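You operate a simulated robot arm through the tools that you are given. There is no shell and no other tool.

The job below is to be done with a simulated two-armed robot. You get a single attempt, and the scene is never put back.

## Task
When the black charger shows FULL, shelve the brown battery and put the teal one on charge in bay 2.
Fine: its socket is off while the flat plug moves, on again last; move the plug before you put the full battery on the upper shelf. Set down upright: what you pick out.

The check looks at the end state, three seconds after you hand in, the way a careful person would. Anything else that was tipped, shoved, dropped, spilled or broken makes it a failure.

## Robot
Two 7-joint arms with fingered hands on one trunk that stands fixed in place. Base frame: the origin is at the foot of the trunk, x ahead of it, y to its left, z up; the work surface is at about z = 800. Lengths are in mm, angles in rad, forces in N, time in s.
The left shoulder is at [70, 142, 1339], the right one opposite. With the tool pointing down near the work surface each hand reaches from about 100 to 720 mm from the base axis, measured 20 degrees to its own side. Payload 3.6 kg a hand.
The tool frame of a hand sits at the grasp point between the pads (the TCP): z along the fingers, y along the line on which they close. The tips reach 25 mm beyond it. Largest opening 88 mm; the body of the gripper starts 29 mm behind the TCP. The gripper is a hand of 5 fingers: y runs from the thumb to the fingers, the wrist lies at [-13, -97, -162] in the tool frame.
Orientation is that of the tool frame in the base frame, as a unit quaternion [x, y, z, w]. With the fingers straight down and the wrist toward the robot, the tool's x, y and z point along [0, 1, 0], [1, 0, 0] and [0, 0, -1] of the base frame.

## Interface
- The arms move only by the tool apply_moves. It takes "left_moves", "right_moves" or both (then of equal length, played together; a hand with none holds still); each is a list of rows, each an object of numbers (a shift or turn left out is 0): "x", "y", "z": the shift along the tool's x, y, z in mm; "ax", "ay", "az": the turn, a rotation vector about the tool's x, y, z in rad. In form: [{"x": .., "y": .., "z": .., "ax": .., "ay": .., "az": ..}, ...]. A call has 1 to 20 rows; each row shifts and turns the commanded pose from where the row before left it, along the tool's axes as they then stand. Each row takes 0.2 s and may step no farther than 50 mm and 0.15 rad from the row before; otherwise, the whole call is refused. Where a pose cannot be reached the arm comes as near as it can. A force on the tool above 40 N (or 10 N above the force at the start of the call, whichever is more), or a blocked arm, ends the call early, and 0.2 s more pass. In this call time passes only in rows, and 0.2 s behind the last. It gives the time, the measured TCP pose, the force on the tool (base axes), the opening and the grip force at its end, in the units of the frame above (readings bear some noise), with the torque about the TCP (base axes, N m) and any sound that the robot's microphone picked up.
- Cameras (640 x 400 px; columns grow to the right, rows downward): "scene" is now at [129, 39.8, 1568.2]; the picture's right is [0.43, -0.90, 0.00], its down [-0.52, -0.25, -0.82] and it looks along [0.73, 0.35, -0.58] (base axes); focal length 214 px, centre (320, 200). "left" rides on the left gripper at [-59, -79, -105] in its tool frame; the picture's right is [-0.73, -0.32, 0.61], its down [0.62, -0.68, 0.38] and it looks along [0.29, 0.66, 0.70] (tool axes); focal length 234 px, centre (320, 200). "right" rides on the right gripper at [59, -79, -105] in its tool frame; the picture's right is [-0.73, 0.32, -0.61], its down [-0.62, -0.68, 0.38] and it looks along [-0.29, 0.66, 0.70] (tool axes); focal length 234 px, centre (320, 200). There is no depth. A picture from a camera that has moved, and an enlarged one, comes with that camera's place and axes in the base frame and with its lens.
- snapshot(camera): a new picture of that camera. No time passes.
- move_column(by): slides the trunk up (or, below 0, down) by that many mm; the arms and the scene camera ride with it, the base frame stays. It gives what a move gives, with no picture.
- move_fingers(index, middle, ring, little, thumb_bend, thumb_turn, hand): sets how far each is bent, from 0 (flat) to 1 (curled in); at 0.3 the hand is open as for a grip, at 0.7 the pads meet at the TCP. One left out holds its place. A second passes; each finger stops where it meets its share of the squeeze, and holds until it gets a number again. It is the only way to open and close the hand. It gives what a move gives, with no picture; readings hold the bend of each and the force on index, middle, ring, little, thumb and palm. thumb_turn goes from beside the hand (0) to across from the fingers (1), as for a grip.
- pan_tilt(pan, tilt): turns the head with the scene camera to pan (to the left, within 1.501 rad either way) and tilt (down, from -0.506 to 1.204), counted from straight ahead of the robot. It gives what a move gives.
- close_up(camera, box): a new picture of the part [left, top, right, bottom] of that camera's present view, enlarged. No time passes.
- job_done(): hands the job in; it is judged then, once.

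Nothing tells you positions but the pictures and the camera data. Unless the task says otherwise, let go and move clear before handing in.

The tools are called after "Request:" as name(argument=value, ...) on one line, values as JSON. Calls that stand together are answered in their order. apply_moves: Moves the arms, as the interface text tells. Its arguments: {"type":"object","properties":{"left_moves":{"type":"array","items":{"type":"object","properties":{"x":{"type":"number"},"y":{"type":"number"},"z":{"type":"number"},"ax":{"type":"number"},"ay":{"type":"number"},"az":{"type":"number"}}}},"right_moves":{"type":"array","items":{"type":"object","properties":{"x":{"type":"number"},"y":{"type":"number"},"z":{"type":"number"},"ax":{"type":"number"},"ay":{"type":"number"},"az":{"type":"number"}}}}},"required":[]} The other tools are called the same way: move_column (by) slides the trunk up or down; move_fingers (index, middle, ring, little, thumb_bend, thumb_turn, hand) moves the fingers one by one; pan_tilt (pan, tilt) turns the head that bears the scene camera; snapshot (camera) takes a picture; close_up (camera, box) takes an enlarged picture of a part of a camera's view; job_done () hands the job in.

At the start:

```text
t: 0.0
left_tool_pos: [316.8, 488.7, 1484.9]
left_ee_rot: [0.708, 0.706, 0.0, 0.0]
left_wrist_force: [-0.6, 0.9, 0.0]
left_wrist_torque: [0.04, 0.0, -0.01]
left_opening: 87.6
left_grip_force: 0.0
left_shape: jaw
left_bend: [0.3, 0.3, 0.3, 0.3, 0.3, 0.98]
left_finger forces: [0.0, 0.0, 0.0, 0.0, 0.1, 0.0]
right_tool_pos: [410.1, 5.4, 1484.4]
right_ee_rot: [0.708, 0.706, 0.0, 0.001]
right_wrist_force: [-0.3, -0.5, 0.0]
right_wrist_torque: [0.01, -0.04, -0.01]
right_opening: 87.7
right_grip_force: 0.1
right_shape: jaw
right_bend: [0.3, 0.3, 0.3, 0.3, 0.3, 0.98]
right_finger forces: [0.0, 0.0, 0.0, 0.0, 0.0, 0.0]
trunk travel left (down, up): [-875.0, 65.0]
head pan, tilt: [0.45, 0.616]
```

scene: 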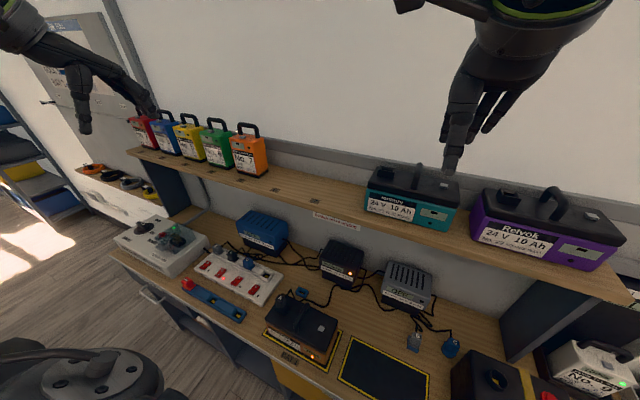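
right: 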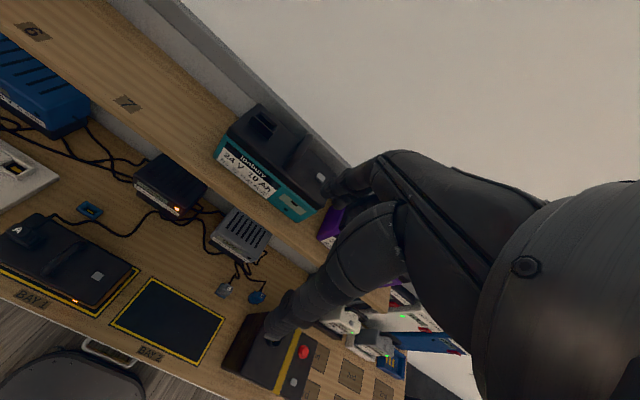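
left: 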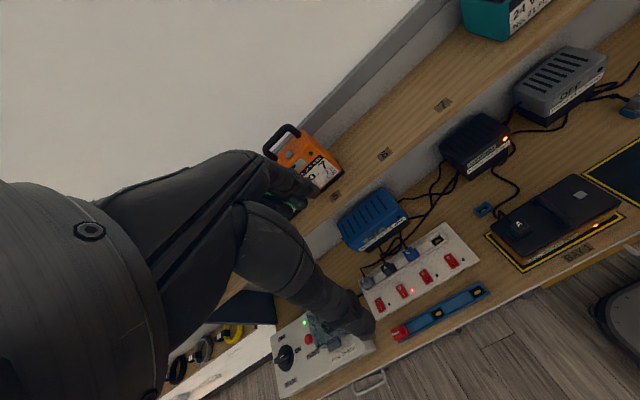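

I see a workbench with a shelf holding the teal and purple batteries, a battery on bay 1, an empty bay 2, three chargers (blue, black, grey) and a power strip with switches. First I'll look closely at everything before moving.

Request:
close_up(camera="scene", box=[220, 220, 380, 320])

Request:
close_up(camera="scene", box=[320, 240, 480, 340])

Request:
close_up(camera="scene", box=[100, 210, 300, 335])

Request:
close_up(camera="scene", box=[240, 280, 440, 400])

Request:
close_up(camera="scene", box=[340, 140, 640, 290])

Request:
close_up(camera="scene", box=[440, 320, 640, 400])

```text
4.00 times, centred on (300, 270) of scene
camera zoom: at [129.0, 39.8, 1568.2], right [0.43, -0.9, 0.0], down [-0.52, -0.25, -0.82], along [0.73, 0.35, -0.58], focal length 858 px, centre (400, -80)
```

zoom: 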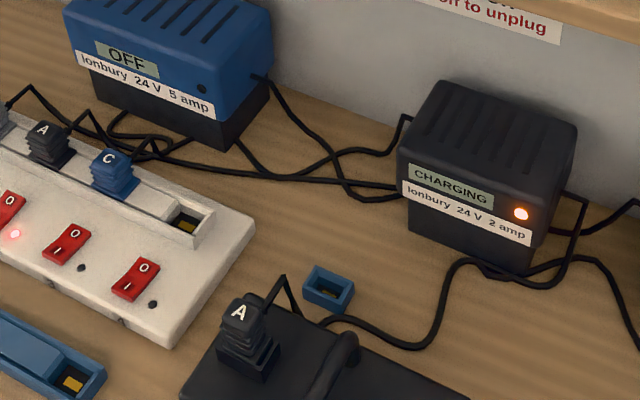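

```text
4.00 times, centred on (400, 290) of scene
camera zoom: at [129.0, 39.8, 1568.2], right [0.43, -0.9, 0.0], down [-0.52, -0.25, -0.82], along [0.73, 0.35, -0.58], focal length 858 px, centre (0, -160)
```

zoom: 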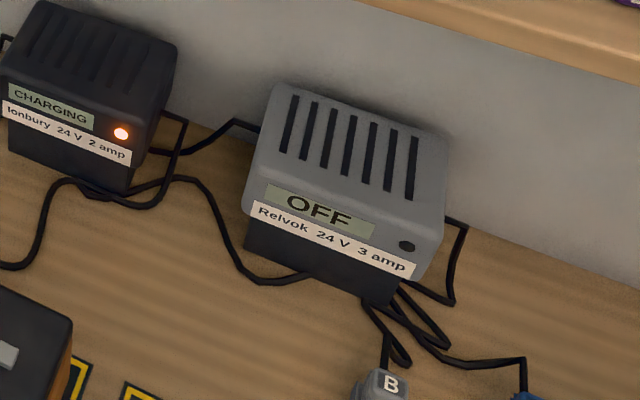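

```text
3.20 times, centred on (200, 272) of scene
camera zoom: at [129.0, 39.8, 1568.2], right [0.43, -0.9, 0.0], down [-0.52, -0.25, -0.82], along [0.73, 0.35, -0.58], focal length 686 px, centre (704, -32)
```

zoom: 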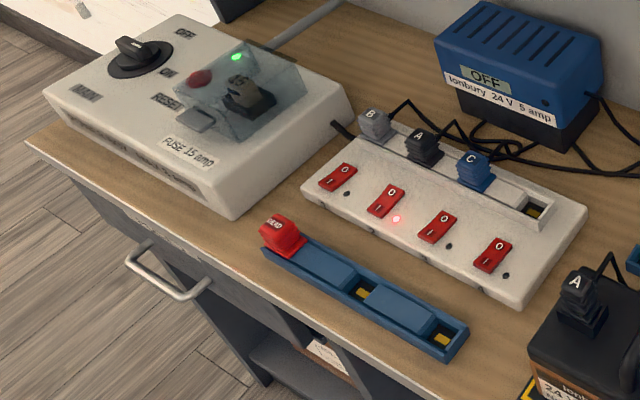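

```text
3.20 times, centred on (340, 340) of scene
camera zoom: at [129.0, 39.8, 1568.2], right [0.43, -0.9, 0.0], down [-0.52, -0.25, -0.82], along [0.73, 0.35, -0.58], focal length 686 px, centre (256, -248)
```

zoom: 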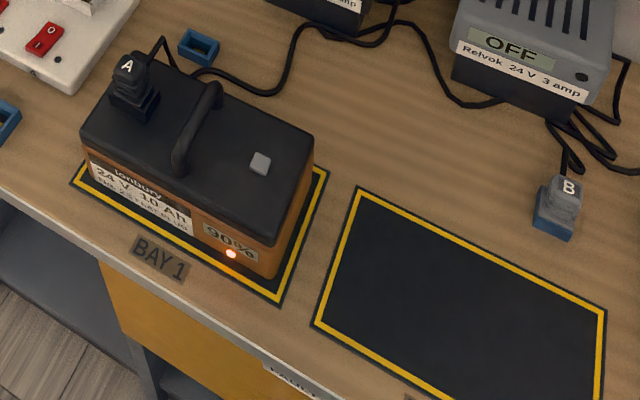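

```text
2.13 times, centred on (490, 215) of scene
camera zoom: at [129.0, 39.8, 1568.2], right [0.43, -0.9, 0.0], down [-0.52, -0.25, -0.82], along [0.73, 0.35, -0.58], focal length 458 px, centre (-43, 168)
```

zoom: 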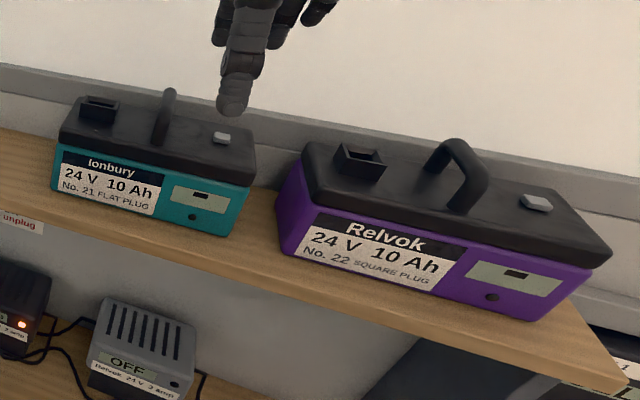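

```text
3.20 times, centred on (540, 360) of scene
camera zoom: at [129.0, 39.8, 1568.2], right [0.43, -0.9, 0.0], down [-0.52, -0.25, -0.82], along [0.73, 0.35, -0.58], focal length 686 px, centre (-384, -312)
```

zoom: 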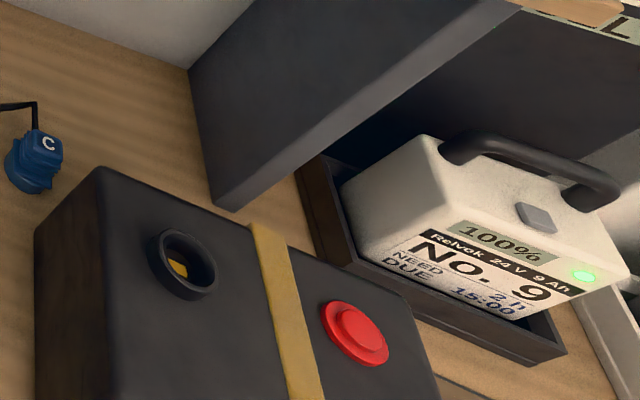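

The brown battery (plug A, flat) is on bay 1 at 90%, the black charger shows CHARGING, and the strip's second switch (lamp lit) feeds A. I'll turn the head to see the rest of the scene and read the labels before acting.

Request:
pan_tilt(pan=0.0, tilt=0.75)

Request:
snapshot(camera="scene")

Request:
close_up(camera="scene", box=[160, 200, 320, 300])

Request:
close_up(camera="right", box=[0, 200, 240, 350])

Request:
close_up(camera="right", box=[180, 230, 340, 330])

Request:
close_up(camera="right", box=[200, 80, 360, 230])

Request:
close_up(camera="left", box=[340, 200, 500, 340])

```text
t: 0.9
left_tool_pos: [315.8, 489.1, 1485.2]
left_ee_rot: [0.707, 0.708, 0.001, 0.0]
left_wrist_force: [0.0, -0.1, -0.5]
left_wrist_torque: [0.04, -0.05, 0.01]
left_opening: 87.7
left_grip_force: 0.1
left_shape: jaw
left_bend: [0.3, 0.3, 0.3, 0.3, 0.3, 0.98]
left_finger forces: [0.0, 0.0, 0.0, 0.0, 0.1, 0.1]
right_tool_pos: [410.0, 5.9, 1485.3]
right_ee_rot: [0.708, 0.707, 0.0, 0.001]
right_wrist_force: [-1.2, 0.2, 0.1]
right_wrist_torque: [-0.01, 0.02, 0.0]
right_opening: 87.7
right_grip_force: 0.0
right_shape: jaw
right_bend: [0.3, 0.3, 0.3, 0.3, 0.3, 0.98]
right_finger forces: [0.1, 0.0, 0.0, 0.0, 0.1, 0.0]
trunk travel left (down, up): [-875.0, 65.0]
head pan, tilt: [0.0, 0.75]
```

```text
taken
camera scene: at [132.8, 1.7, 1556.8], right [0.0, -1.0, 0.0], down [-0.68, 0.0, -0.73], along [0.73, 0.0, -0.68], focal length 214 px, centre (320, 200)
```

scene: 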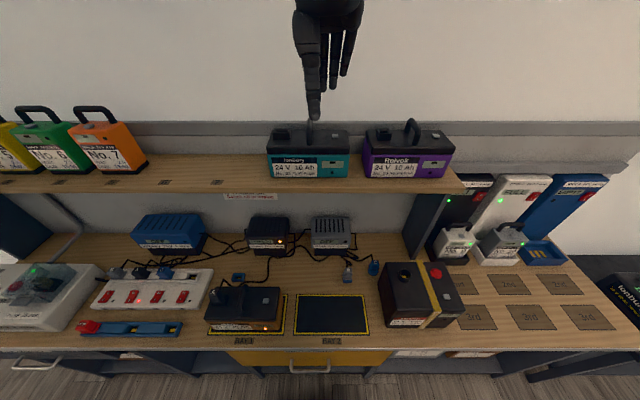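

```text
4.00 times, centred on (240, 250) of scene
camera zoom: at [132.8, 1.7, 1556.8], right [0.0, -1.0, 0.0], down [-0.68, 0.0, -0.73], along [0.73, 0.0, -0.68], focal length 858 px, centre (640, 0)
```

zoom: 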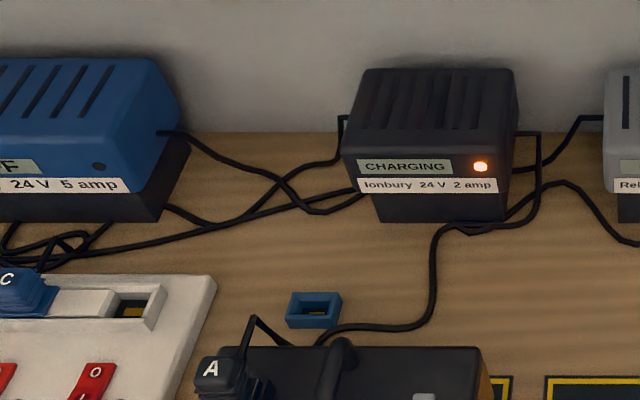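

```text
2.67 times, centred on (120, 275) of right
camera zoom: at [330.4, 64.9, 1591.1], right [0.32, -0.73, 0.61], down [-0.68, -0.62, -0.38], along [0.66, -0.29, -0.7], focal length 624 px, centre (853, 0)
```

zoom: 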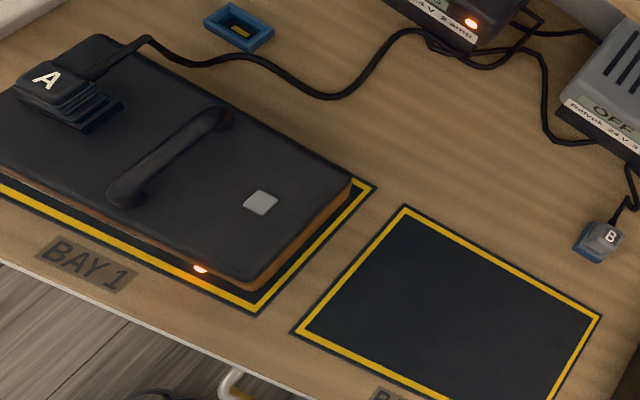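

```text
4.00 times, centred on (260, 280) of right
camera zoom: at [330.4, 64.9, 1591.1], right [0.32, -0.73, 0.61], down [-0.68, -0.62, -0.38], along [0.66, -0.29, -0.7], focal length 937 px, centre (560, -120)
```

zoom: 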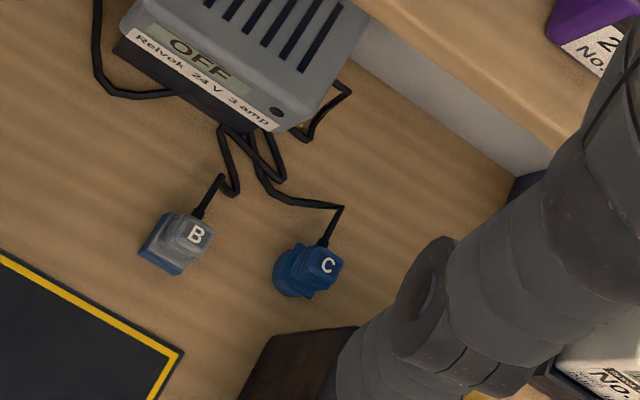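

```text
2.67 times, centred on (280, 155) of right
camera zoom: at [330.4, 64.9, 1591.1], right [0.32, -0.73, 0.61], down [-0.68, -0.62, -0.38], along [0.66, -0.29, -0.7], focal length 624 px, centre (427, 320)
```

zoom: 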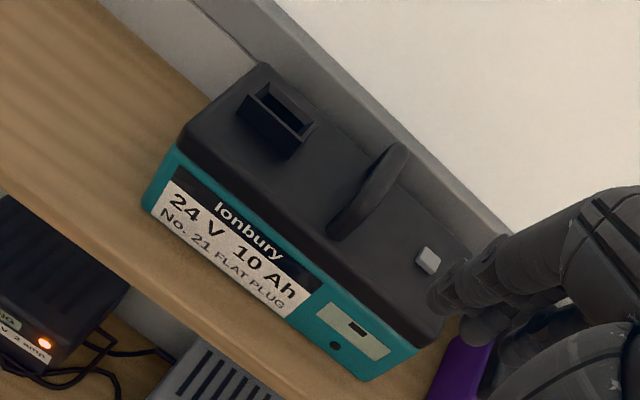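

```text
2.86 times, centred on (420, 270) of left
camera zoom: at [236.1, 429.8, 1589.8], right [-0.32, -0.73, -0.61], down [-0.68, 0.62, -0.38], along [0.66, 0.29, -0.7], focal length 669 px, centre (34, 0)
```

zoom: 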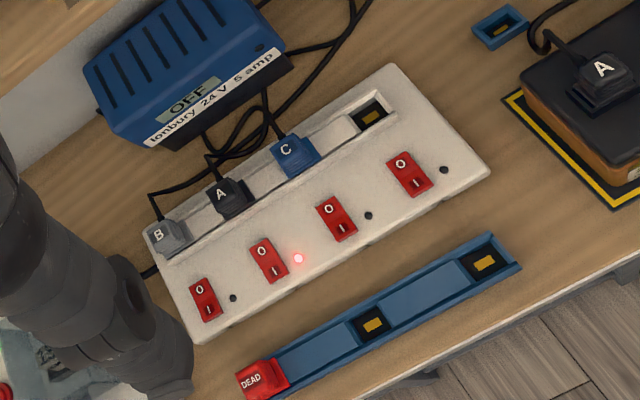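

The strip order is B, A, C, empty, with A's lamp lit; there's a plug rest (blue) behind bay 1, and the teal battery is Ionbury No. 21 FLAT PLUG. I'll zoom in further to measure positions of the bays, the shelf, the teal battery and its handle.

Request:
close_up(camera="scene", box=[250, 110, 410, 210])

Request:
close_up(camera="scene", box=[190, 260, 380, 360])

Request:
close_up(camera="scene", box=[60, 240, 220, 360])

Request:
close_up(camera="scene", box=[0, 90, 240, 220])

Request:
close_up(camera="scene", box=[370, 160, 640, 340])

Request:
close_up(camera="scene", box=[200, 180, 300, 210])

```text
4.00 times, centred on (330, 160) of scene
camera zoom: at [132.8, 1.7, 1556.8], right [0.0, -1.0, 0.0], down [-0.68, 0.0, -0.73], along [0.73, 0.0, -0.68], focal length 858 px, centre (280, 360)
```

zoom: 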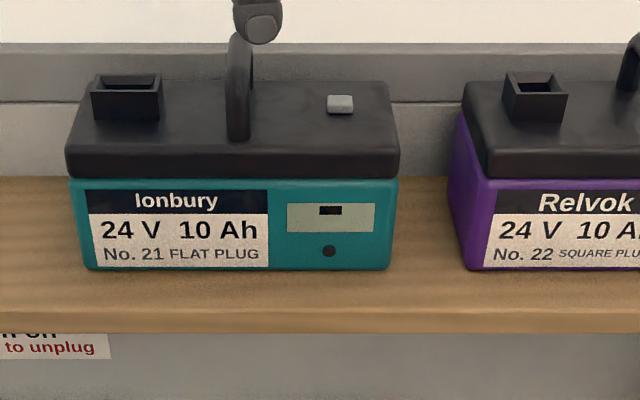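

```text
3.37 times, centred on (285, 310) of scene
camera zoom: at [132.8, 1.7, 1556.8], right [0.0, -1.0, 0.0], down [-0.68, 0.0, -0.73], along [0.73, 0.0, -0.68], focal length 722 px, centre (438, -170)
```

zoom: 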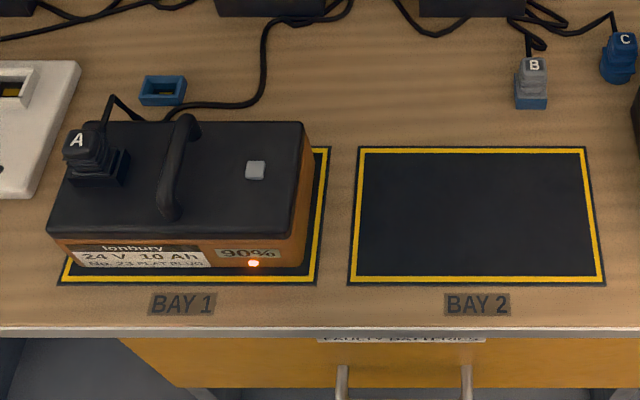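

```text
3.33 times, centred on (140, 300) of scene
camera zoom: at [132.8, 1.7, 1556.8], right [0.0, -1.0, 0.0], down [-0.68, 0.0, -0.73], along [0.73, 0.0, -0.68], focal length 715 px, centre (920, -133)
```

zoom: 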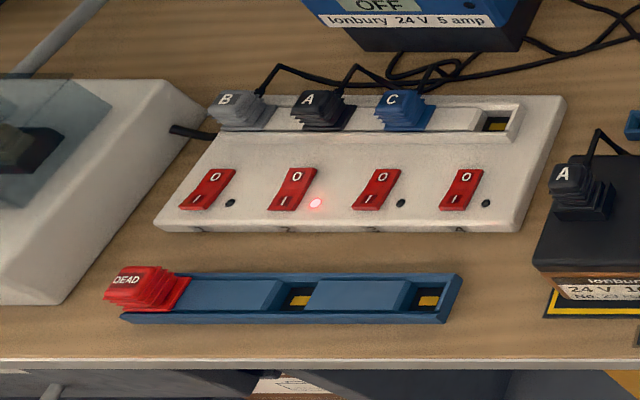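

```text
2.67 times, centred on (120, 155) of scene
camera zoom: at [132.8, 1.7, 1556.8], right [0.0, -1.0, 0.0], down [-0.68, 0.0, -0.73], along [0.73, 0.0, -0.68], focal length 572 px, centre (853, 320)
```

zoom: 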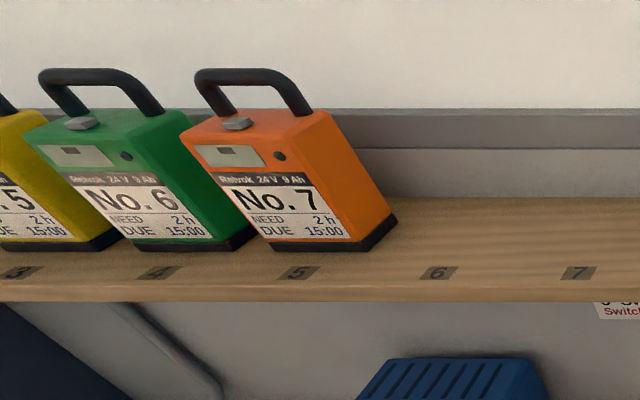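

```text
2.22 times, centred on (505, 250) of scene
camera zoom: at [132.8, 1.7, 1556.8], right [0.0, -1.0, 0.0], down [-0.68, 0.0, -0.73], along [0.73, 0.0, -0.68], focal length 477 px, centre (-91, 89)
```

zoom: 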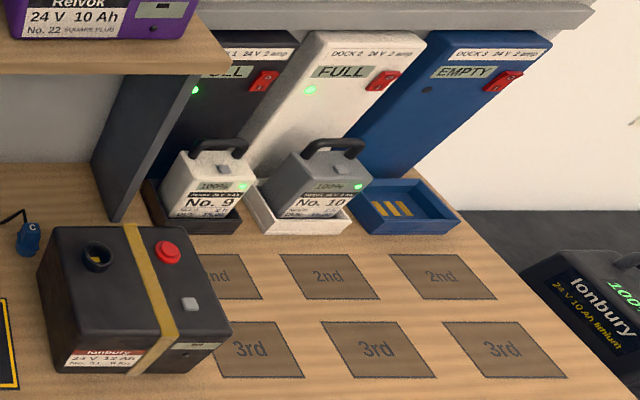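

```text
6.40 times, centred on (250, 195) of scene
camera zoom: at [132.8, 1.7, 1556.8], right [0.0, -1.0, 0.0], down [-0.68, 0.0, -0.73], along [0.73, 0.0, -0.68], focal length 1373 px, centre (768, 232)
```

zoom: 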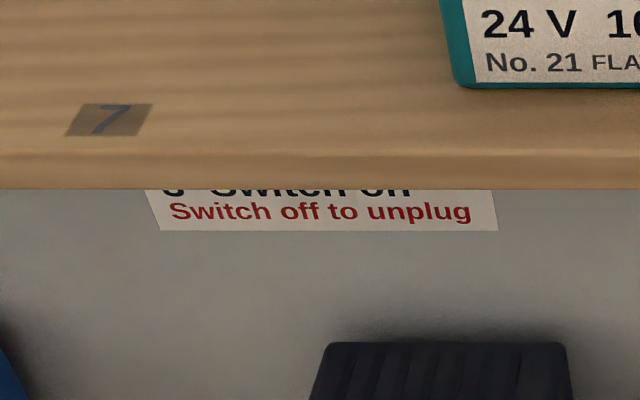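

The shelf top is about z≈1200 with its front edge near x≈562; the teal battery is centred near (655, 30) with its handle top at about z≈1337. Bay 2 is centred near (396, −34), the brown battery near (396, 224), and switch 2 near (439, 630). While the charge finishes, I'll turn both hands to their working yaw and move them to look closer.

Request:
apply_moves(left_moves=[{"az": 0.1428}, {"az": 0.1428}, {"az": 0.1428}, {"az": 0.1428}, {"az": 0.1428}, {"az": 0.1428}, {"az": 0.1428}, {"az": 0.1428}, {"az": 0.1428}, {"az": 0.1428}, {"az": 0.1428}, {"x": 4.1, "y": 4.9, "z": 41.9}, {"x": 4.1, "y": 4.9, "z": 41.9}, {"x": 4.1, "y": 4.9, "z": 41.9}, {"x": 4.1, "y": 4.9, "z": 41.9}, {"x": 4.1, "y": 4.9, "z": 41.9}, {"x": 4.1, "y": 4.9, "z": 41.9}, {"x": 4.1, "y": 4.9, "z": 41.9}, {"x": 4.1, "y": 4.9, "z": 41.9}], right_moves=[{"az": -0.1428}, {"az": -0.1428}, {"az": -0.1428}, {"az": -0.1428}, {"az": -0.1428}, {"az": -0.1428}, {"az": -0.1428}, {"az": -0.1428}, {"az": -0.1428}, {"az": -0.1428}, {"az": -0.1428}, {"x": -19.9, "y": -12, "z": 8.75}, {"x": -19.9, "y": -12, "z": 8.75}, {"x": -19.9, "y": -12, "z": 8.75}, {"x": -19.9, "y": -12, "z": 8.75}, {"x": -19.9, "y": -12, "z": 8.75}, {"x": -19.9, "y": -12, "z": 8.75}, {"x": -19.9, "y": -12, "z": 8.75}, {"x": -19.9, "y": -12, "z": 8.75}])

Request:
snapshot(camera="scene")

Request:
snapshot(camera="left")

Request:
snapshot(camera="right")

```text
t: 4.9
left_tool_pos: [375.9, 336.7, 992.2]
left_ee_rot: [1.0, 0.0, -0.001, 0.0]
left_wrist_force: [-0.8, -0.1, 0.1]
left_wrist_torque: [0.01, 0.02, -0.01]
left_opening: 87.7
left_grip_force: 0.0
left_shape: jaw
left_bend: [0.3, 0.3, 0.3, 0.3, 0.3, 0.98]
left_finger forces: [0.1, 0.0, 0.0, 0.0, 0.0, 0.1]
left hand out of reach, approached as far as the arm can: row 4, 5, 6, 7, 8, 9, 10, 11
right_tool_pos: [329.6, 13.6, 1340.4]
right_ee_rot: [0.001, 1.0, 0.0, -0.001]
right_wrist_force: [0.5, 0.1, 0.5]
right_wrist_torque: [-0.04, 0.01, -0.02]
right_opening: 87.8
right_grip_force: 0.1
right_shape: jaw
right_bend: [0.3, 0.3, 0.3, 0.3, 0.3, 0.98]
right_finger forces: [0.0, 0.0, 0.1, 0.0, 0.0, 0.0]
right hand out of reach, approached as far as the arm can: row 9, 10, 11, 12, 13, 14, 15, 16, 17, 18, 19
trunk travel left (down, up): [-875.0, 65.0]
head pan, tilt: [0.0, 0.75]
```

```text
taken
camera scene: at [133.8, 2.0, 1556.7], right [0.0, -1.0, 0.0], down [-0.68, 0.0, -0.73], along [0.73, 0.0, -0.68], focal length 214 px, centre (320, 200)
```

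scene: 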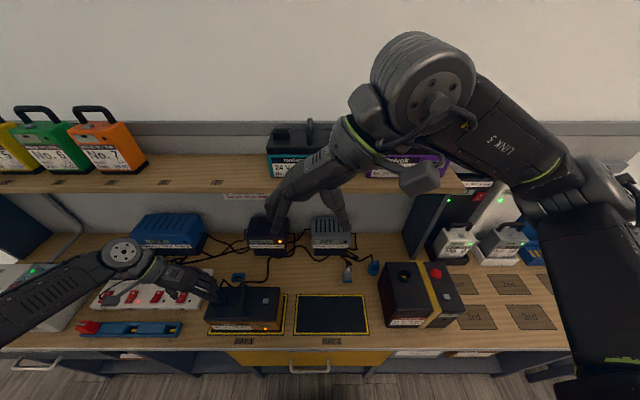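

```text
taken
camera left: at [315.8, 414.4, 1097.2], right [-0.73, 0.32, -0.61], down [0.62, 0.68, -0.38], along [0.29, -0.66, -0.7], focal length 234 px, centre (320, 200)
```

left: 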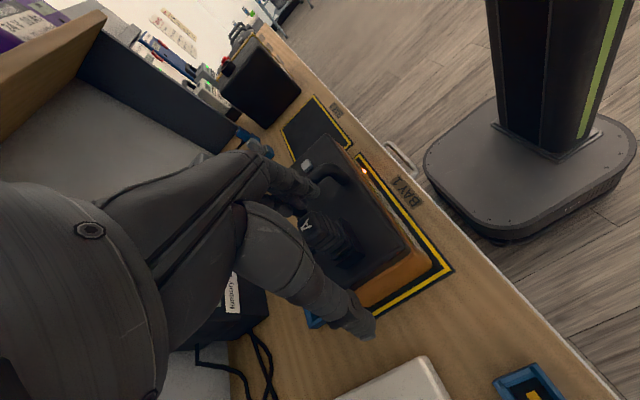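

```text
taken
camera right: at [269.5, -65.2, 1445.3], right [0.73, 0.32, 0.61], down [0.62, -0.68, -0.38], along [0.29, 0.66, -0.7], focal length 234 px, centre (320, 200)
```

right: 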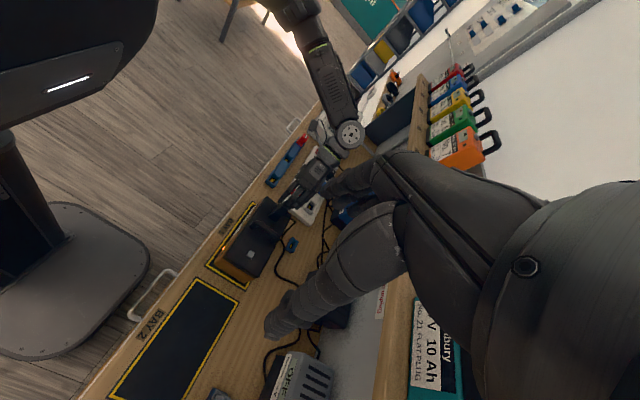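

The right hand couldn't hold that yaw so high up and came down to about (330, 14, 1340); the left hand is hovering clear near (376, 337, 992). I'll raise the trunk to gain reach at shelf height, then step the right hand out gently to test reach.

Request:
move_column(by=64)

Request:
apply_moves(right_moves=[{"x": -30, "y": -10}, {"x": -30, "y": -10}, {"x": -30, "y": -10}, {"x": -30, "y": -10}, {"x": -30, "y": -5}, {"x": -30, "y": -5}])

Request:
snapshot(camera="right")

Request:
snapshot(camera="scene")

Request:
snapshot(camera="left")

```text
t: 5.9
left_tool_pos: [375.1, 336.5, 1055.8]
left_ee_rot: [1.0, 0.001, 0.0, 0.0]
left_wrist_force: [-0.1, -0.5, -0.3]
left_wrist_torque: [-0.02, -0.03, 0.0]
left_opening: 87.7
left_grip_force: 0.1
left_shape: jaw
left_bend: [0.3, 0.3, 0.3, 0.3, 0.3, 0.98]
left_finger forces: [0.1, 0.0, 0.0, 0.0, 0.0, 0.1]
right_tool_pos: [329.6, 13.4, 1403.2]
right_ee_rot: [0.001, 1.0, 0.001, 0.001]
right_wrist_force: [-0.5, -0.7, 0.3]
right_wrist_torque: [0.01, 0.02, -0.01]
right_opening: 87.7
right_grip_force: 0.1
right_shape: jaw
right_bend: [0.3, 0.3, 0.3, 0.3, 0.3, 0.98]
right_finger forces: [0.0, 0.1, 0.1, 0.1, 0.0, 0.0]
trunk travel left (down, up): [-939.0, 1.0]
head pan, tilt: [0.0, 0.75]
```

```text
t: 7.3
left_tool_pos: [375.2, 335.8, 1056.0]
left_ee_rot: [1.0, 0.0, -0.001, 0.0]
left_wrist_force: [0.3, -0.1, 0.8]
left_wrist_torque: [0.01, -0.02, -0.02]
left_opening: 87.7
left_grip_force: 0.1
left_shape: jaw
left_bend: [0.3, 0.3, 0.3, 0.3, 0.3, 0.98]
left_finger forces: [0.0, 0.1, 0.0, 0.0, 0.1, 0.0]
right_tool_pos: [336.7, 26.2, 1401.8]
right_ee_rot: [0.004, 1.0, 0.0, 0.0]
right_wrist_force: [0.8, 0.3, -0.7]
right_wrist_torque: [-0.02, -0.01, -0.01]
right_opening: 87.8
right_grip_force: 0.0
right_shape: jaw
right_bend: [0.3, 0.3, 0.3, 0.3, 0.3, 0.98]
right_finger forces: [0.0, 0.0, 0.0, 0.0, 0.0, 0.0]
right hand out of reach, approached as far as the arm can: row 1, 2, 3, 4, 5, 6
trunk travel left (down, up): [-939.0, 1.0]
head pan, tilt: [0.0, 0.75]
```

```text
taken
camera right: at [276.4, -50.9, 1506.5], right [0.73, 0.32, 0.61], down [0.62, -0.69, -0.38], along [0.3, 0.65, -0.7], focal length 234 px, centre (320, 200)
```

right: 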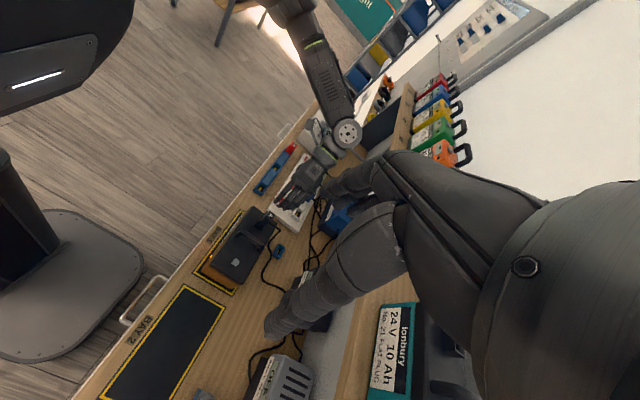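

```text
taken
camera scene: at [133.6, 2.7, 1620.7], right [0.0, -1.0, 0.0], down [-0.68, 0.0, -0.73], along [0.73, 0.0, -0.68], focal length 214 px, centre (320, 200)
```

scene: 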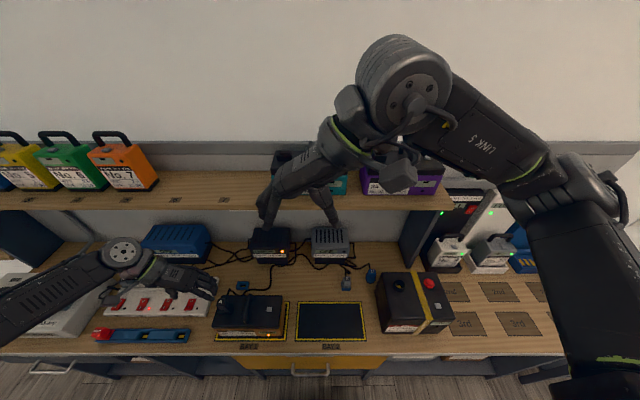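

```text
taken
camera left: at [315.7, 415.0, 1161.6], right [-0.73, 0.32, -0.61], down [0.62, 0.68, -0.38], along [0.29, -0.66, -0.7], focal length 234 px, centre (320, 200)
```

left: 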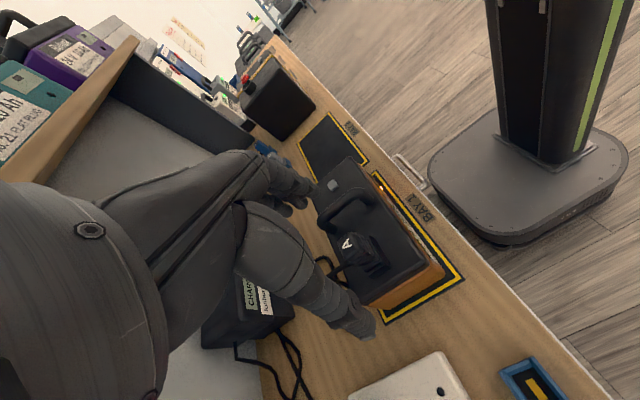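

The right arm is up against a joint limit when that high with its wrist sideways. I'll lower the right hand in free air in front of the shelf and test how far forward it can go at handle height.

Request:
apply_moves(right_moves=[{"z": 35}, {"z": 35}, {"x": -20, "y": -10}, {"x": -30, "y": -10}, {"x": -30, "y": -10}, {"x": -30, "y": -10}])

Request:
close_up(camera="scene", box=[210, 220, 310, 280])

```text
t: 8.7
left_tool_pos: [375.0, 335.9, 1057.3]
left_ee_rot: [1.0, -0.001, 0.0, 0.0]
left_wrist_force: [-0.2, 0.0, 0.0]
left_wrist_torque: [-0.04, 0.0, -0.01]
left_opening: 87.8
left_grip_force: 0.0
left_shape: jaw
left_bend: [0.3, 0.3, 0.3, 0.3, 0.3, 0.98]
left_finger forces: [0.0, 0.0, 0.0, 0.0, 0.0, 0.1]
right_tool_pos: [331.0, 25.3, 1330.2]
right_ee_rot: [0.005, 1.0, 0.0, 0.0]
right_wrist_force: [0.3, 1.0, 0.3]
right_wrist_torque: [-0.01, -0.01, -0.02]
right_opening: 87.7
right_grip_force: 0.1
right_shape: jaw
right_bend: [0.3, 0.3, 0.3, 0.3, 0.3, 0.98]
right_finger forces: [0.0, 0.1, 0.0, 0.0, 0.0, 0.0]
right hand out of reach, approached as far as the arm can: row 2, 3, 4, 5, 6
trunk travel left (down, up): [-939.0, 1.0]
head pan, tilt: [0.0, 0.75]
```

```text
6.40 times, centred on (260, 250) of scene
camera zoom: at [132.7, 1.7, 1620.8], right [0.0, -1.0, 0.0], down [-0.68, 0.0, -0.73], along [0.73, 0.0, -0.68], focal length 1373 px, centre (704, -120)
```

zoom: 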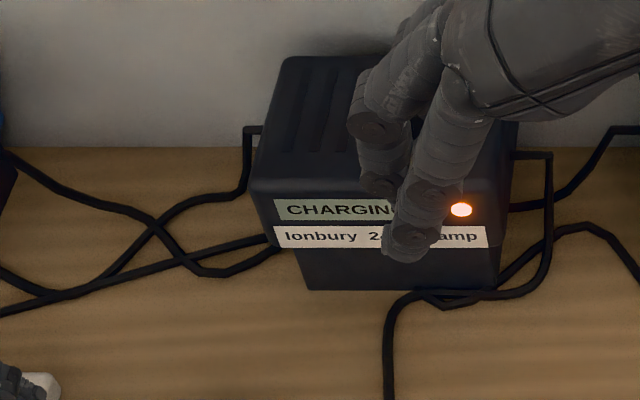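

Still limited at full 90° yaw. I'll turn back part of the way (about 35°) and test forward reach again in free air.

Request:
apply_moves(right_moves=[{"az": 0.15}, {"az": 0.15}, {"az": 0.15}, {"az": 0.15}, {"x": -16.5, "y": 11.3}, {"x": -16.5, "y": 11.3}, {"x": -24.7, "y": 17}, {"x": -24.7, "y": 17}, {"x": -24.7, "y": 17}])

```text
t: 10.7
left_tool_pos: [376.2, 334.3, 1056.1]
left_ee_rot: [1.0, 0.0, -0.001, 0.0]
left_wrist_force: [-0.1, -0.2, -0.2]
left_wrist_torque: [0.03, 0.01, 0.0]
left_opening: 87.8
left_grip_force: 0.0
left_shape: jaw
left_bend: [0.3, 0.3, 0.3, 0.3, 0.3, 0.98]
left_finger forces: [0.1, 0.0, 0.1, 0.1, 0.1, 0.0]
right_tool_pos: [462.0, 28.6, 1331.1]
right_ee_rot: [0.298, 0.955, 0.0, 0.0]
right_wrist_force: [-0.3, -0.2, 0.6]
right_wrist_torque: [0.0, 0.02, -0.07]
right_opening: 87.7
right_grip_force: 0.0
right_shape: jaw
right_bend: [0.3, 0.3, 0.3, 0.3, 0.3, 0.98]
right_finger forces: [0.0, 0.1, 0.1, 0.0, 0.0, 0.0]
trunk travel left (down, up): [-939.0, 1.0]
head pan, tilt: [0.0, 0.75]
```

At about 55° yaw the right hand moves freely. I'll lift it above the handle height and move forward over the teal battery to check reach.

Request:
apply_moves(right_moves=[{"z": -35}, {"z": -35}, {"x": -24.7, "y": 17.1}, {"x": -24.7, "y": 17.1}, {"x": -24.7, "y": 17.1}, {"x": -24.7, "y": 17.1}, {"x": -24.7, "y": 17.1}])

Request:
snapshot(camera="right")

Request:
snapshot(camera="scene")

```text
t: 12.3
left_tool_pos: [374.8, 335.4, 1057.8]
left_ee_rot: [1.0, 0.0, 0.0, 0.0]
left_wrist_force: [-0.1, -0.6, -0.8]
left_wrist_torque: [0.03, 0.01, 0.04]
left_opening: 87.8
left_grip_force: 0.0
left_shape: jaw
left_bend: [0.3, 0.3, 0.3, 0.3, 0.3, 0.98]
left_finger forces: [0.1, 0.1, 0.0, 0.0, 0.0, 0.1]
right_tool_pos: [550.5, 27.1, 1400.1]
right_ee_rot: [0.297, 0.955, 0.0, 0.0]
right_wrist_force: [-0.3, -0.4, -0.2]
right_wrist_torque: [0.02, -0.01, 0.02]
right_opening: 87.6
right_grip_force: 0.1
right_shape: jaw
right_bend: [0.3, 0.3, 0.3, 0.3, 0.3, 0.98]
right_finger forces: [0.0, 0.1, 0.0, 0.0, 0.1, 0.0]
right hand out of reach, approached as far as the arm can: row 6, 7
trunk travel left (down, up): [-939.0, 1.0]
head pan, tilt: [0.0, 0.75]
```

```text
taken
camera right: at [457.8, -3.3, 1506.3], right [0.78, -0.15, 0.61], down [0.13, -0.91, -0.38], along [0.61, 0.38, -0.7], focal length 234 px, centre (320, 200)
```

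right: 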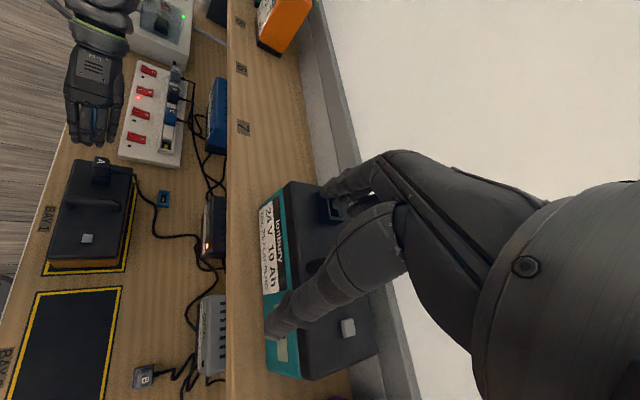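

```text
taken
camera scene: at [132.7, 1.2, 1620.8], right [0.0, -1.0, 0.0], down [-0.68, 0.0, -0.73], along [0.73, 0.0, -0.68], focal length 214 px, centre (320, 200)
```

scene: 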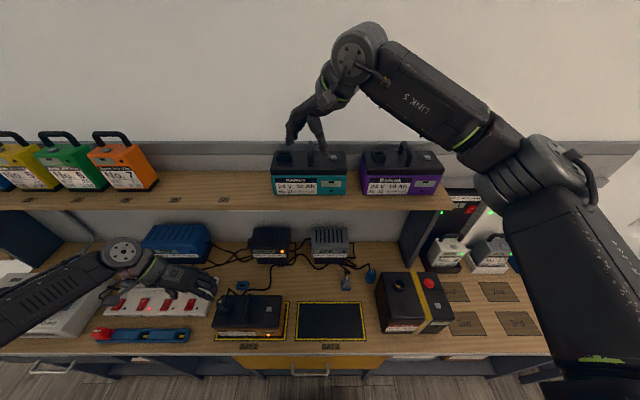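

At 55° yaw the limit is around x = 550, short of the handle. I'll back off and turn the right hand the other way (palm inward), which should suit the arm better, and test there.

Request:
apply_moves(right_moves=[{"x": 24.7, "y": -17.1}, {"x": 24.7, "y": -17.1}, {"x": 24.7, "y": -17.1}, {"az": 0.145}, {"az": 0.145}, {"az": 0.145}, {"az": 0.145}, {"az": 0.145}, {"az": 0.145}, {"az": 0.145}, {"az": 0.145}, {"az": 0.145}, {"az": 0.145}, {"az": 0.145}, {"az": 0.145}, {"az": 0.145}, {"az": 0.145}])

Request:
snapshot(camera="scene")

```text
t: 15.9
left_tool_pos: [374.1, 337.3, 1056.0]
left_ee_rot: [1.0, 0.0, 0.001, 0.001]
left_wrist_force: [0.0, 0.7, 0.5]
left_wrist_torque: [-0.02, -0.01, -0.02]
left_opening: 87.8
left_grip_force: 0.0
left_shape: jaw
left_bend: [0.3, 0.3, 0.3, 0.3, 0.3, 0.98]
left_finger forces: [0.0, 0.1, 0.1, 0.0, 0.0, 0.0]
right_tool_pos: [460.1, 30.1, 1401.2]
right_ee_rot: [0.969, 0.249, 0.002, -0.001]
right_wrist_force: [0.2, -0.1, -0.7]
right_wrist_torque: [-0.01, 0.03, -0.02]
right_opening: 87.7
right_grip_force: 0.0
right_shape: jaw
right_bend: [0.3, 0.3, 0.3, 0.3, 0.3, 0.98]
right_finger forces: [0.0, 0.0, 0.0, 0.0, 0.1, 0.0]
trunk travel left (down, up): [-939.0, 1.0]
head pan, tilt: [0.0, 0.75]
```

```text
taken
camera scene: at [132.2, 3.6, 1620.8], right [0.0, -1.0, 0.0], down [-0.68, 0.0, -0.73], along [0.73, 0.0, -0.68], focal length 214 px, centre (320, 200)
```

scene: 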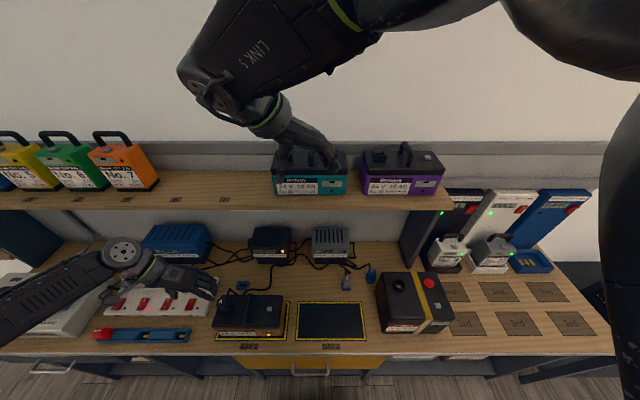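

Turning inward (about −61° yaw) works without limits. Now testing forward reach over the teal handle at a safe height.

Request:
apply_moves(right_moves=[{"x": 24.4, "y": 13.4}, {"x": 24.4, "y": 13.4}, {"x": 24.4, "y": 13.4}, {"x": 24.4, "y": 13.4}, {"x": 24.4, "y": 13.4}, {"x": 24.4, "y": 13.4}, {"x": 24.4, "y": 13.4}])

Request:
snapshot(camera="right")

Request:
snapshot(camera="scene")

```text
t: 17.5
left_tool_pos: [375.5, 335.3, 1056.9]
left_ee_rot: [1.0, -0.001, 0.0, 0.0]
left_wrist_force: [0.6, 0.0, -0.4]
left_wrist_torque: [0.0, 0.02, 0.0]
left_opening: 87.5
left_grip_force: 0.1
left_shape: jaw
left_bend: [0.3, 0.3, 0.3, 0.3, 0.3, 0.98]
left_finger forces: [0.0, 0.0, 0.0, 0.1, 0.0, 0.0]
right_tool_pos: [597.5, -21.4, 1349.6]
right_ee_rot: [0.967, 0.254, 0.002, -0.002]
right_wrist_force: [0.4, 0.1, 0.2]
right_wrist_torque: [-0.02, -0.01, 0.01]
right_opening: 87.9
right_grip_force: 0.0
right_shape: jaw
right_bend: [0.3, 0.3, 0.3, 0.3, 0.3, 0.98]
right_finger forces: [0.0, 0.1, 0.0, 0.0, 0.0, 0.1]
right hand out of reach, approached as far as the arm can: row 2, 3, 4, 5, 6, 7
trunk travel left (down, up): [-939.0, 1.0]
head pan, tilt: [0.0, 0.75]
```

```text
taken
camera right: at [609.4, 75.2, 1456.0], right [-0.48, -0.64, 0.6], down [-0.88, 0.29, -0.39], along [0.07, -0.71, -0.7], focal length 234 px, centre (320, 200)
```

right: 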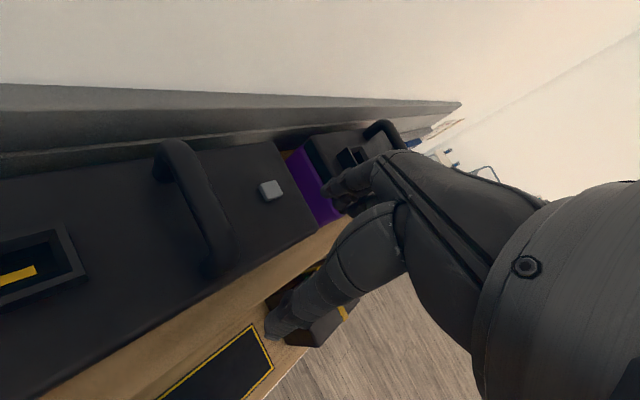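

```text
taken
camera scene: at [134.1, 0.7, 1620.7], right [0.0, -1.0, 0.0], down [-0.68, 0.0, -0.73], along [0.73, 0.0, -0.68], focal length 214 px, centre (320, 200)
```

scene: 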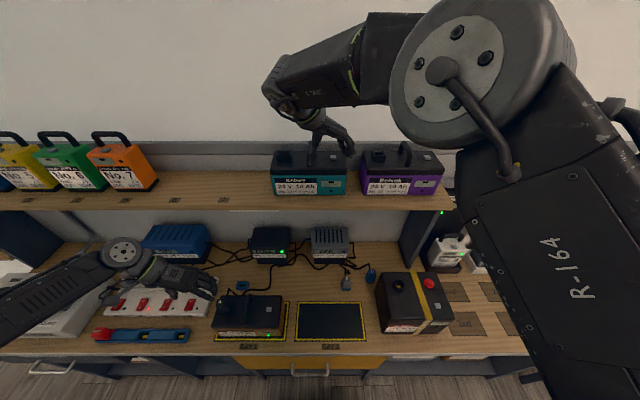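

The charger lamp has just turned green, so it looks FULL; I'll confirm that. The right hand is near its reach limit at (597, −21, 1350), hovering over the shelf, so I'll also look closely at the teal handle from here.

Request:
close_up(camera="scene", box=[200, 220, 300, 340])

Request:
close_up(camera="right", box=[0, 80, 420, 400])

Request:
close_up(camera="scene", box=[240, 90, 440, 215])

Request:
close_up(camera="left", box=[240, 100, 500, 340])

```text
3.33 times, centred on (250, 280) of scene
camera zoom: at [134.1, 0.7, 1620.7], right [0.0, -1.0, 0.0], down [-0.68, 0.0, -0.73], along [0.73, 0.0, -0.68], focal length 715 px, centre (553, -67)
```

zoom: 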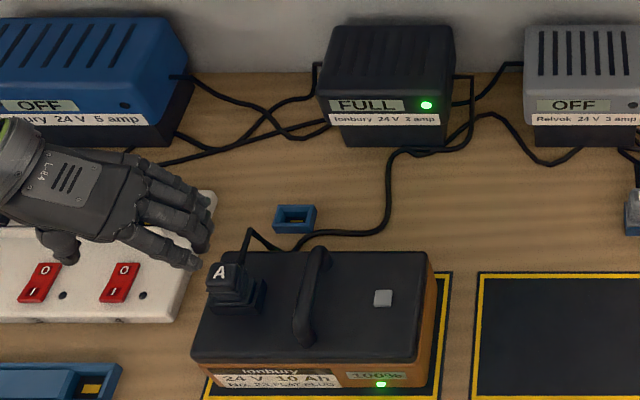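

```text
1.25 times, centred on (210, 240) of right
camera zoom: at [609.4, 75.2, 1456.0], right [-0.48, -0.64, 0.6], down [-0.88, 0.29, -0.39], along [0.07, -0.71, -0.7], focal length 293 px, centre (458, 150)
```

zoom: 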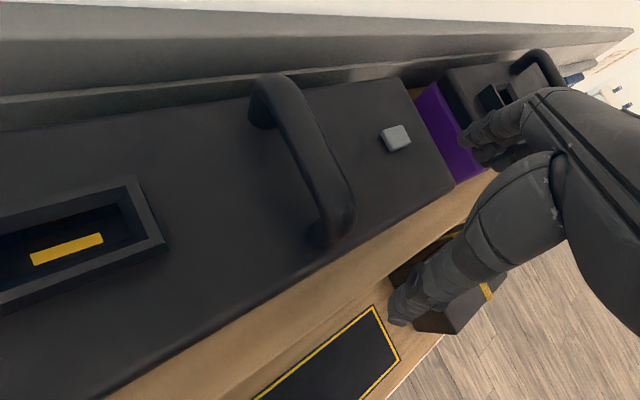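

```text
3.20 times, centred on (340, 152) of scene
camera zoom: at [134.1, 0.7, 1620.7], right [0.0, -1.0, 0.0], down [-0.68, 0.0, -0.73], along [0.73, 0.0, -0.68], focal length 686 px, centre (256, 352)
```

zoom: 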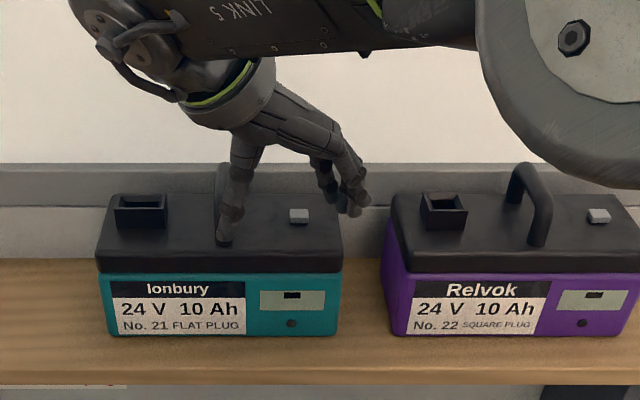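

```text
1.67 times, centred on (370, 220) of left
camera zoom: at [316.0, 413.7, 1162.1], right [-0.73, 0.32, -0.61], down [0.62, 0.68, -0.38], along [0.29, -0.66, -0.7], focal length 390 px, centre (237, 167)
```

zoom: 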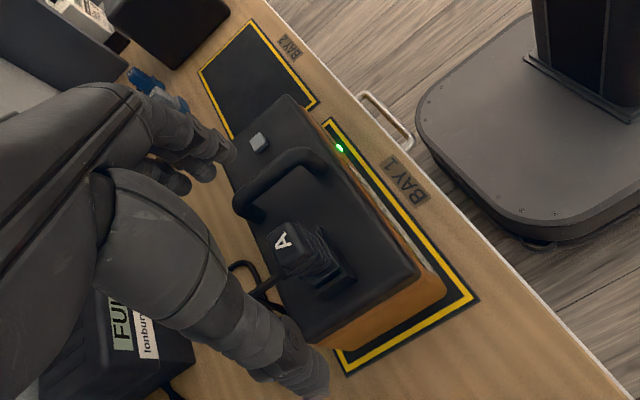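

The black charger shows FULL and the brown battery reads 100%. The handle bars run front-to-back, so I need a sideways grip; the left arm with its palm turned inward has the best reach, so it will do the work. Now I'll park the right arm and yaw the left hand round for the switch.

Request:
apply_moves(left_moves=[{"az": -0.147}, {"az": -0.147}, {"az": -0.147}, {"az": -0.147}, {"az": -0.147}, {"az": -0.147}, {"az": -0.147}, {"az": -0.147}, {"az": -0.147}, {"az": -0.147}, {"az": -0.147}, {"az": -0.147}, {"az": -0.147}, {"az": -0.147}, {"az": -0.147}, {"az": -0.147}, {"az": -0.147}, {}, {}, {}], right_moves=[{"x": -26.3, "y": -14.4}, {"x": -26.3, "y": -14.4}, {"x": -26.3, "y": -14.4}, {"x": -26.3, "y": -14.4}, {"x": -26.3, "y": -14.4}, {"az": -0.133}, {"az": -0.133}, {"az": -0.133}, {"az": -0.133}, {"az": -0.133}, {"az": -0.133}, {"az": -0.133}, {"az": -0.133}, {"x": -43, "y": -14}, {"x": -43, "y": -14}, {"x": -43, "y": -14}, {"x": -43, "y": -14}, {"x": -43, "y": -14}, {"x": -43, "y": -14}, {"x": -43, "y": -14}])

Request:
move_fingers(hand="left", index=0.5, middle=1.0, ring=1.0, little=1.0, thumb_bend=0.3, thumb_turn=0.0)

Request:
snapshot(camera="left")

Request:
snapshot(camera="scene")

```text
t: 21.7
left_tool_pos: [381.4, 312.3, 1052.6]
left_ee_rot: [0.435, 0.9, -0.017, 0.006]
left_wrist_force: [0.0, -1.2, 0.5]
left_wrist_torque: [0.02, 0.0, 0.01]
left_opening: 87.4
left_grip_force: 0.0
left_shape: jaw
left_bend: [0.3, 0.3, 0.3, 0.3, 0.3, 0.98]
left_finger forces: [0.1, 0.1, 0.1, 0.1, 0.0, 0.1]
left hand out of reach, approached as far as the arm can: row 16, 17
right_tool_pos: [386.0, -295.7, 1343.9]
right_ee_rot: [0.706, 0.708, 0.0, 0.0]
right_wrist_force: [1.2, -0.1, 0.4]
right_wrist_torque: [0.03, 0.0, 0.0]
right_opening: 87.9
right_grip_force: 0.0
right_shape: jaw
right_bend: [0.3, 0.3, 0.3, 0.3, 0.3, 0.98]
right_finger forces: [0.1, 0.0, 0.0, 0.1, 0.1, 0.0]
right hand out of reach, approached as far as the arm can: row 19, 20
trunk travel left (down, up): [-939.0, 1.0]
head pan, tilt: [0.0, 0.75]
```

```text
t: 22.7
left_tool_pos: [380.6, 311.8, 1055.7]
left_ee_rot: [0.437, 0.899, -0.016, 0.007]
left_wrist_force: [0.5, 0.5, 0.5]
left_wrist_torque: [0.0, 0.01, 0.01]
left_opening: 109.0
left_grip_force: 0.1
left_shape: fingers
left_bend: [0.5, 1.0, 1.0, 1.0, 0.3, 0.0]
left_finger forces: [0.1, 0.0, 0.1, 0.0, 0.0, 0.0]
right_tool_pos: [385.4, -295.1, 1344.6]
right_ee_rot: [0.707, 0.707, 0.0, 0.001]
right_wrist_force: [1.1, -0.2, 1.0]
right_wrist_torque: [0.04, -0.02, 0.01]
right_opening: 87.4
right_grip_force: 0.0
right_shape: jaw
right_bend: [0.3, 0.3, 0.3, 0.3, 0.3, 0.98]
right_finger forces: [0.0, 0.0, 0.0, 0.0, 0.1, 0.1]
trunk travel left (down, up): [-939.0, 1.0]
head pan, tilt: [0.0, 0.75]
```

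```text
taken
camera left: at [353.5, 220.1, 1162.6], right [0.2, -0.79, -0.58], down [-0.92, 0.05, -0.38], along [0.34, 0.61, -0.72], focal length 234 px, centre (320, 200)
```

left: 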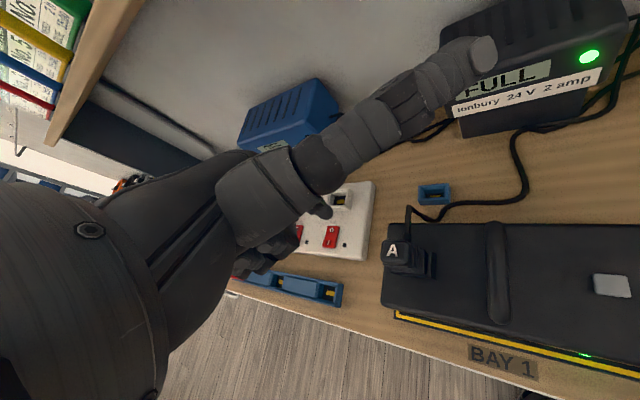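

```text
taken
camera scene: at [132.3, 1.5, 1620.8], right [0.0, -1.0, 0.0], down [-0.68, 0.0, -0.73], along [0.73, 0.0, -0.68], focal length 214 px, centre (320, 200)
```

scene: 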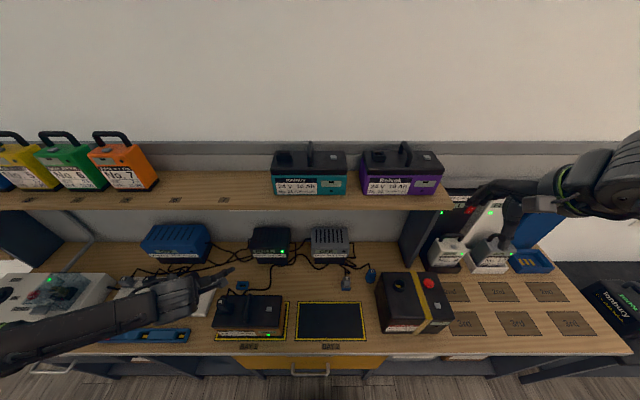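

The left hand now points with the index and the other fingers are curled. I need to see which digit is which before pressing anything.

Request:
close_up(camera="left", box=[160, 20, 540, 300])

Request:
close_up(camera="scene", box=[100, 240, 260, 340])

```text
1.43 times, centred on (350, 160) of left
camera zoom: at [353.5, 220.1, 1162.6], right [0.2, -0.79, -0.58], down [-0.92, 0.05, -0.38], along [0.34, 0.61, -0.72], focal length 334 px, centre (277, 257)
```

zoom: 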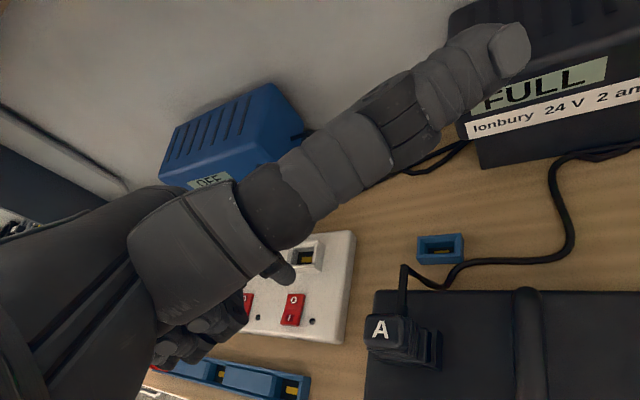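

```text
4.00 times, centred on (180, 290) of scene
camera zoom: at [132.3, 1.5, 1620.8], right [0.0, -1.0, 0.0], down [-0.68, 0.0, -0.73], along [0.73, 0.0, -0.68], focal length 858 px, centre (880, -160)
```

zoom: 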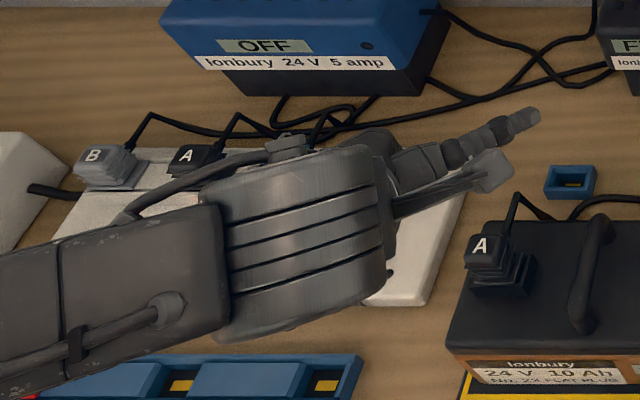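

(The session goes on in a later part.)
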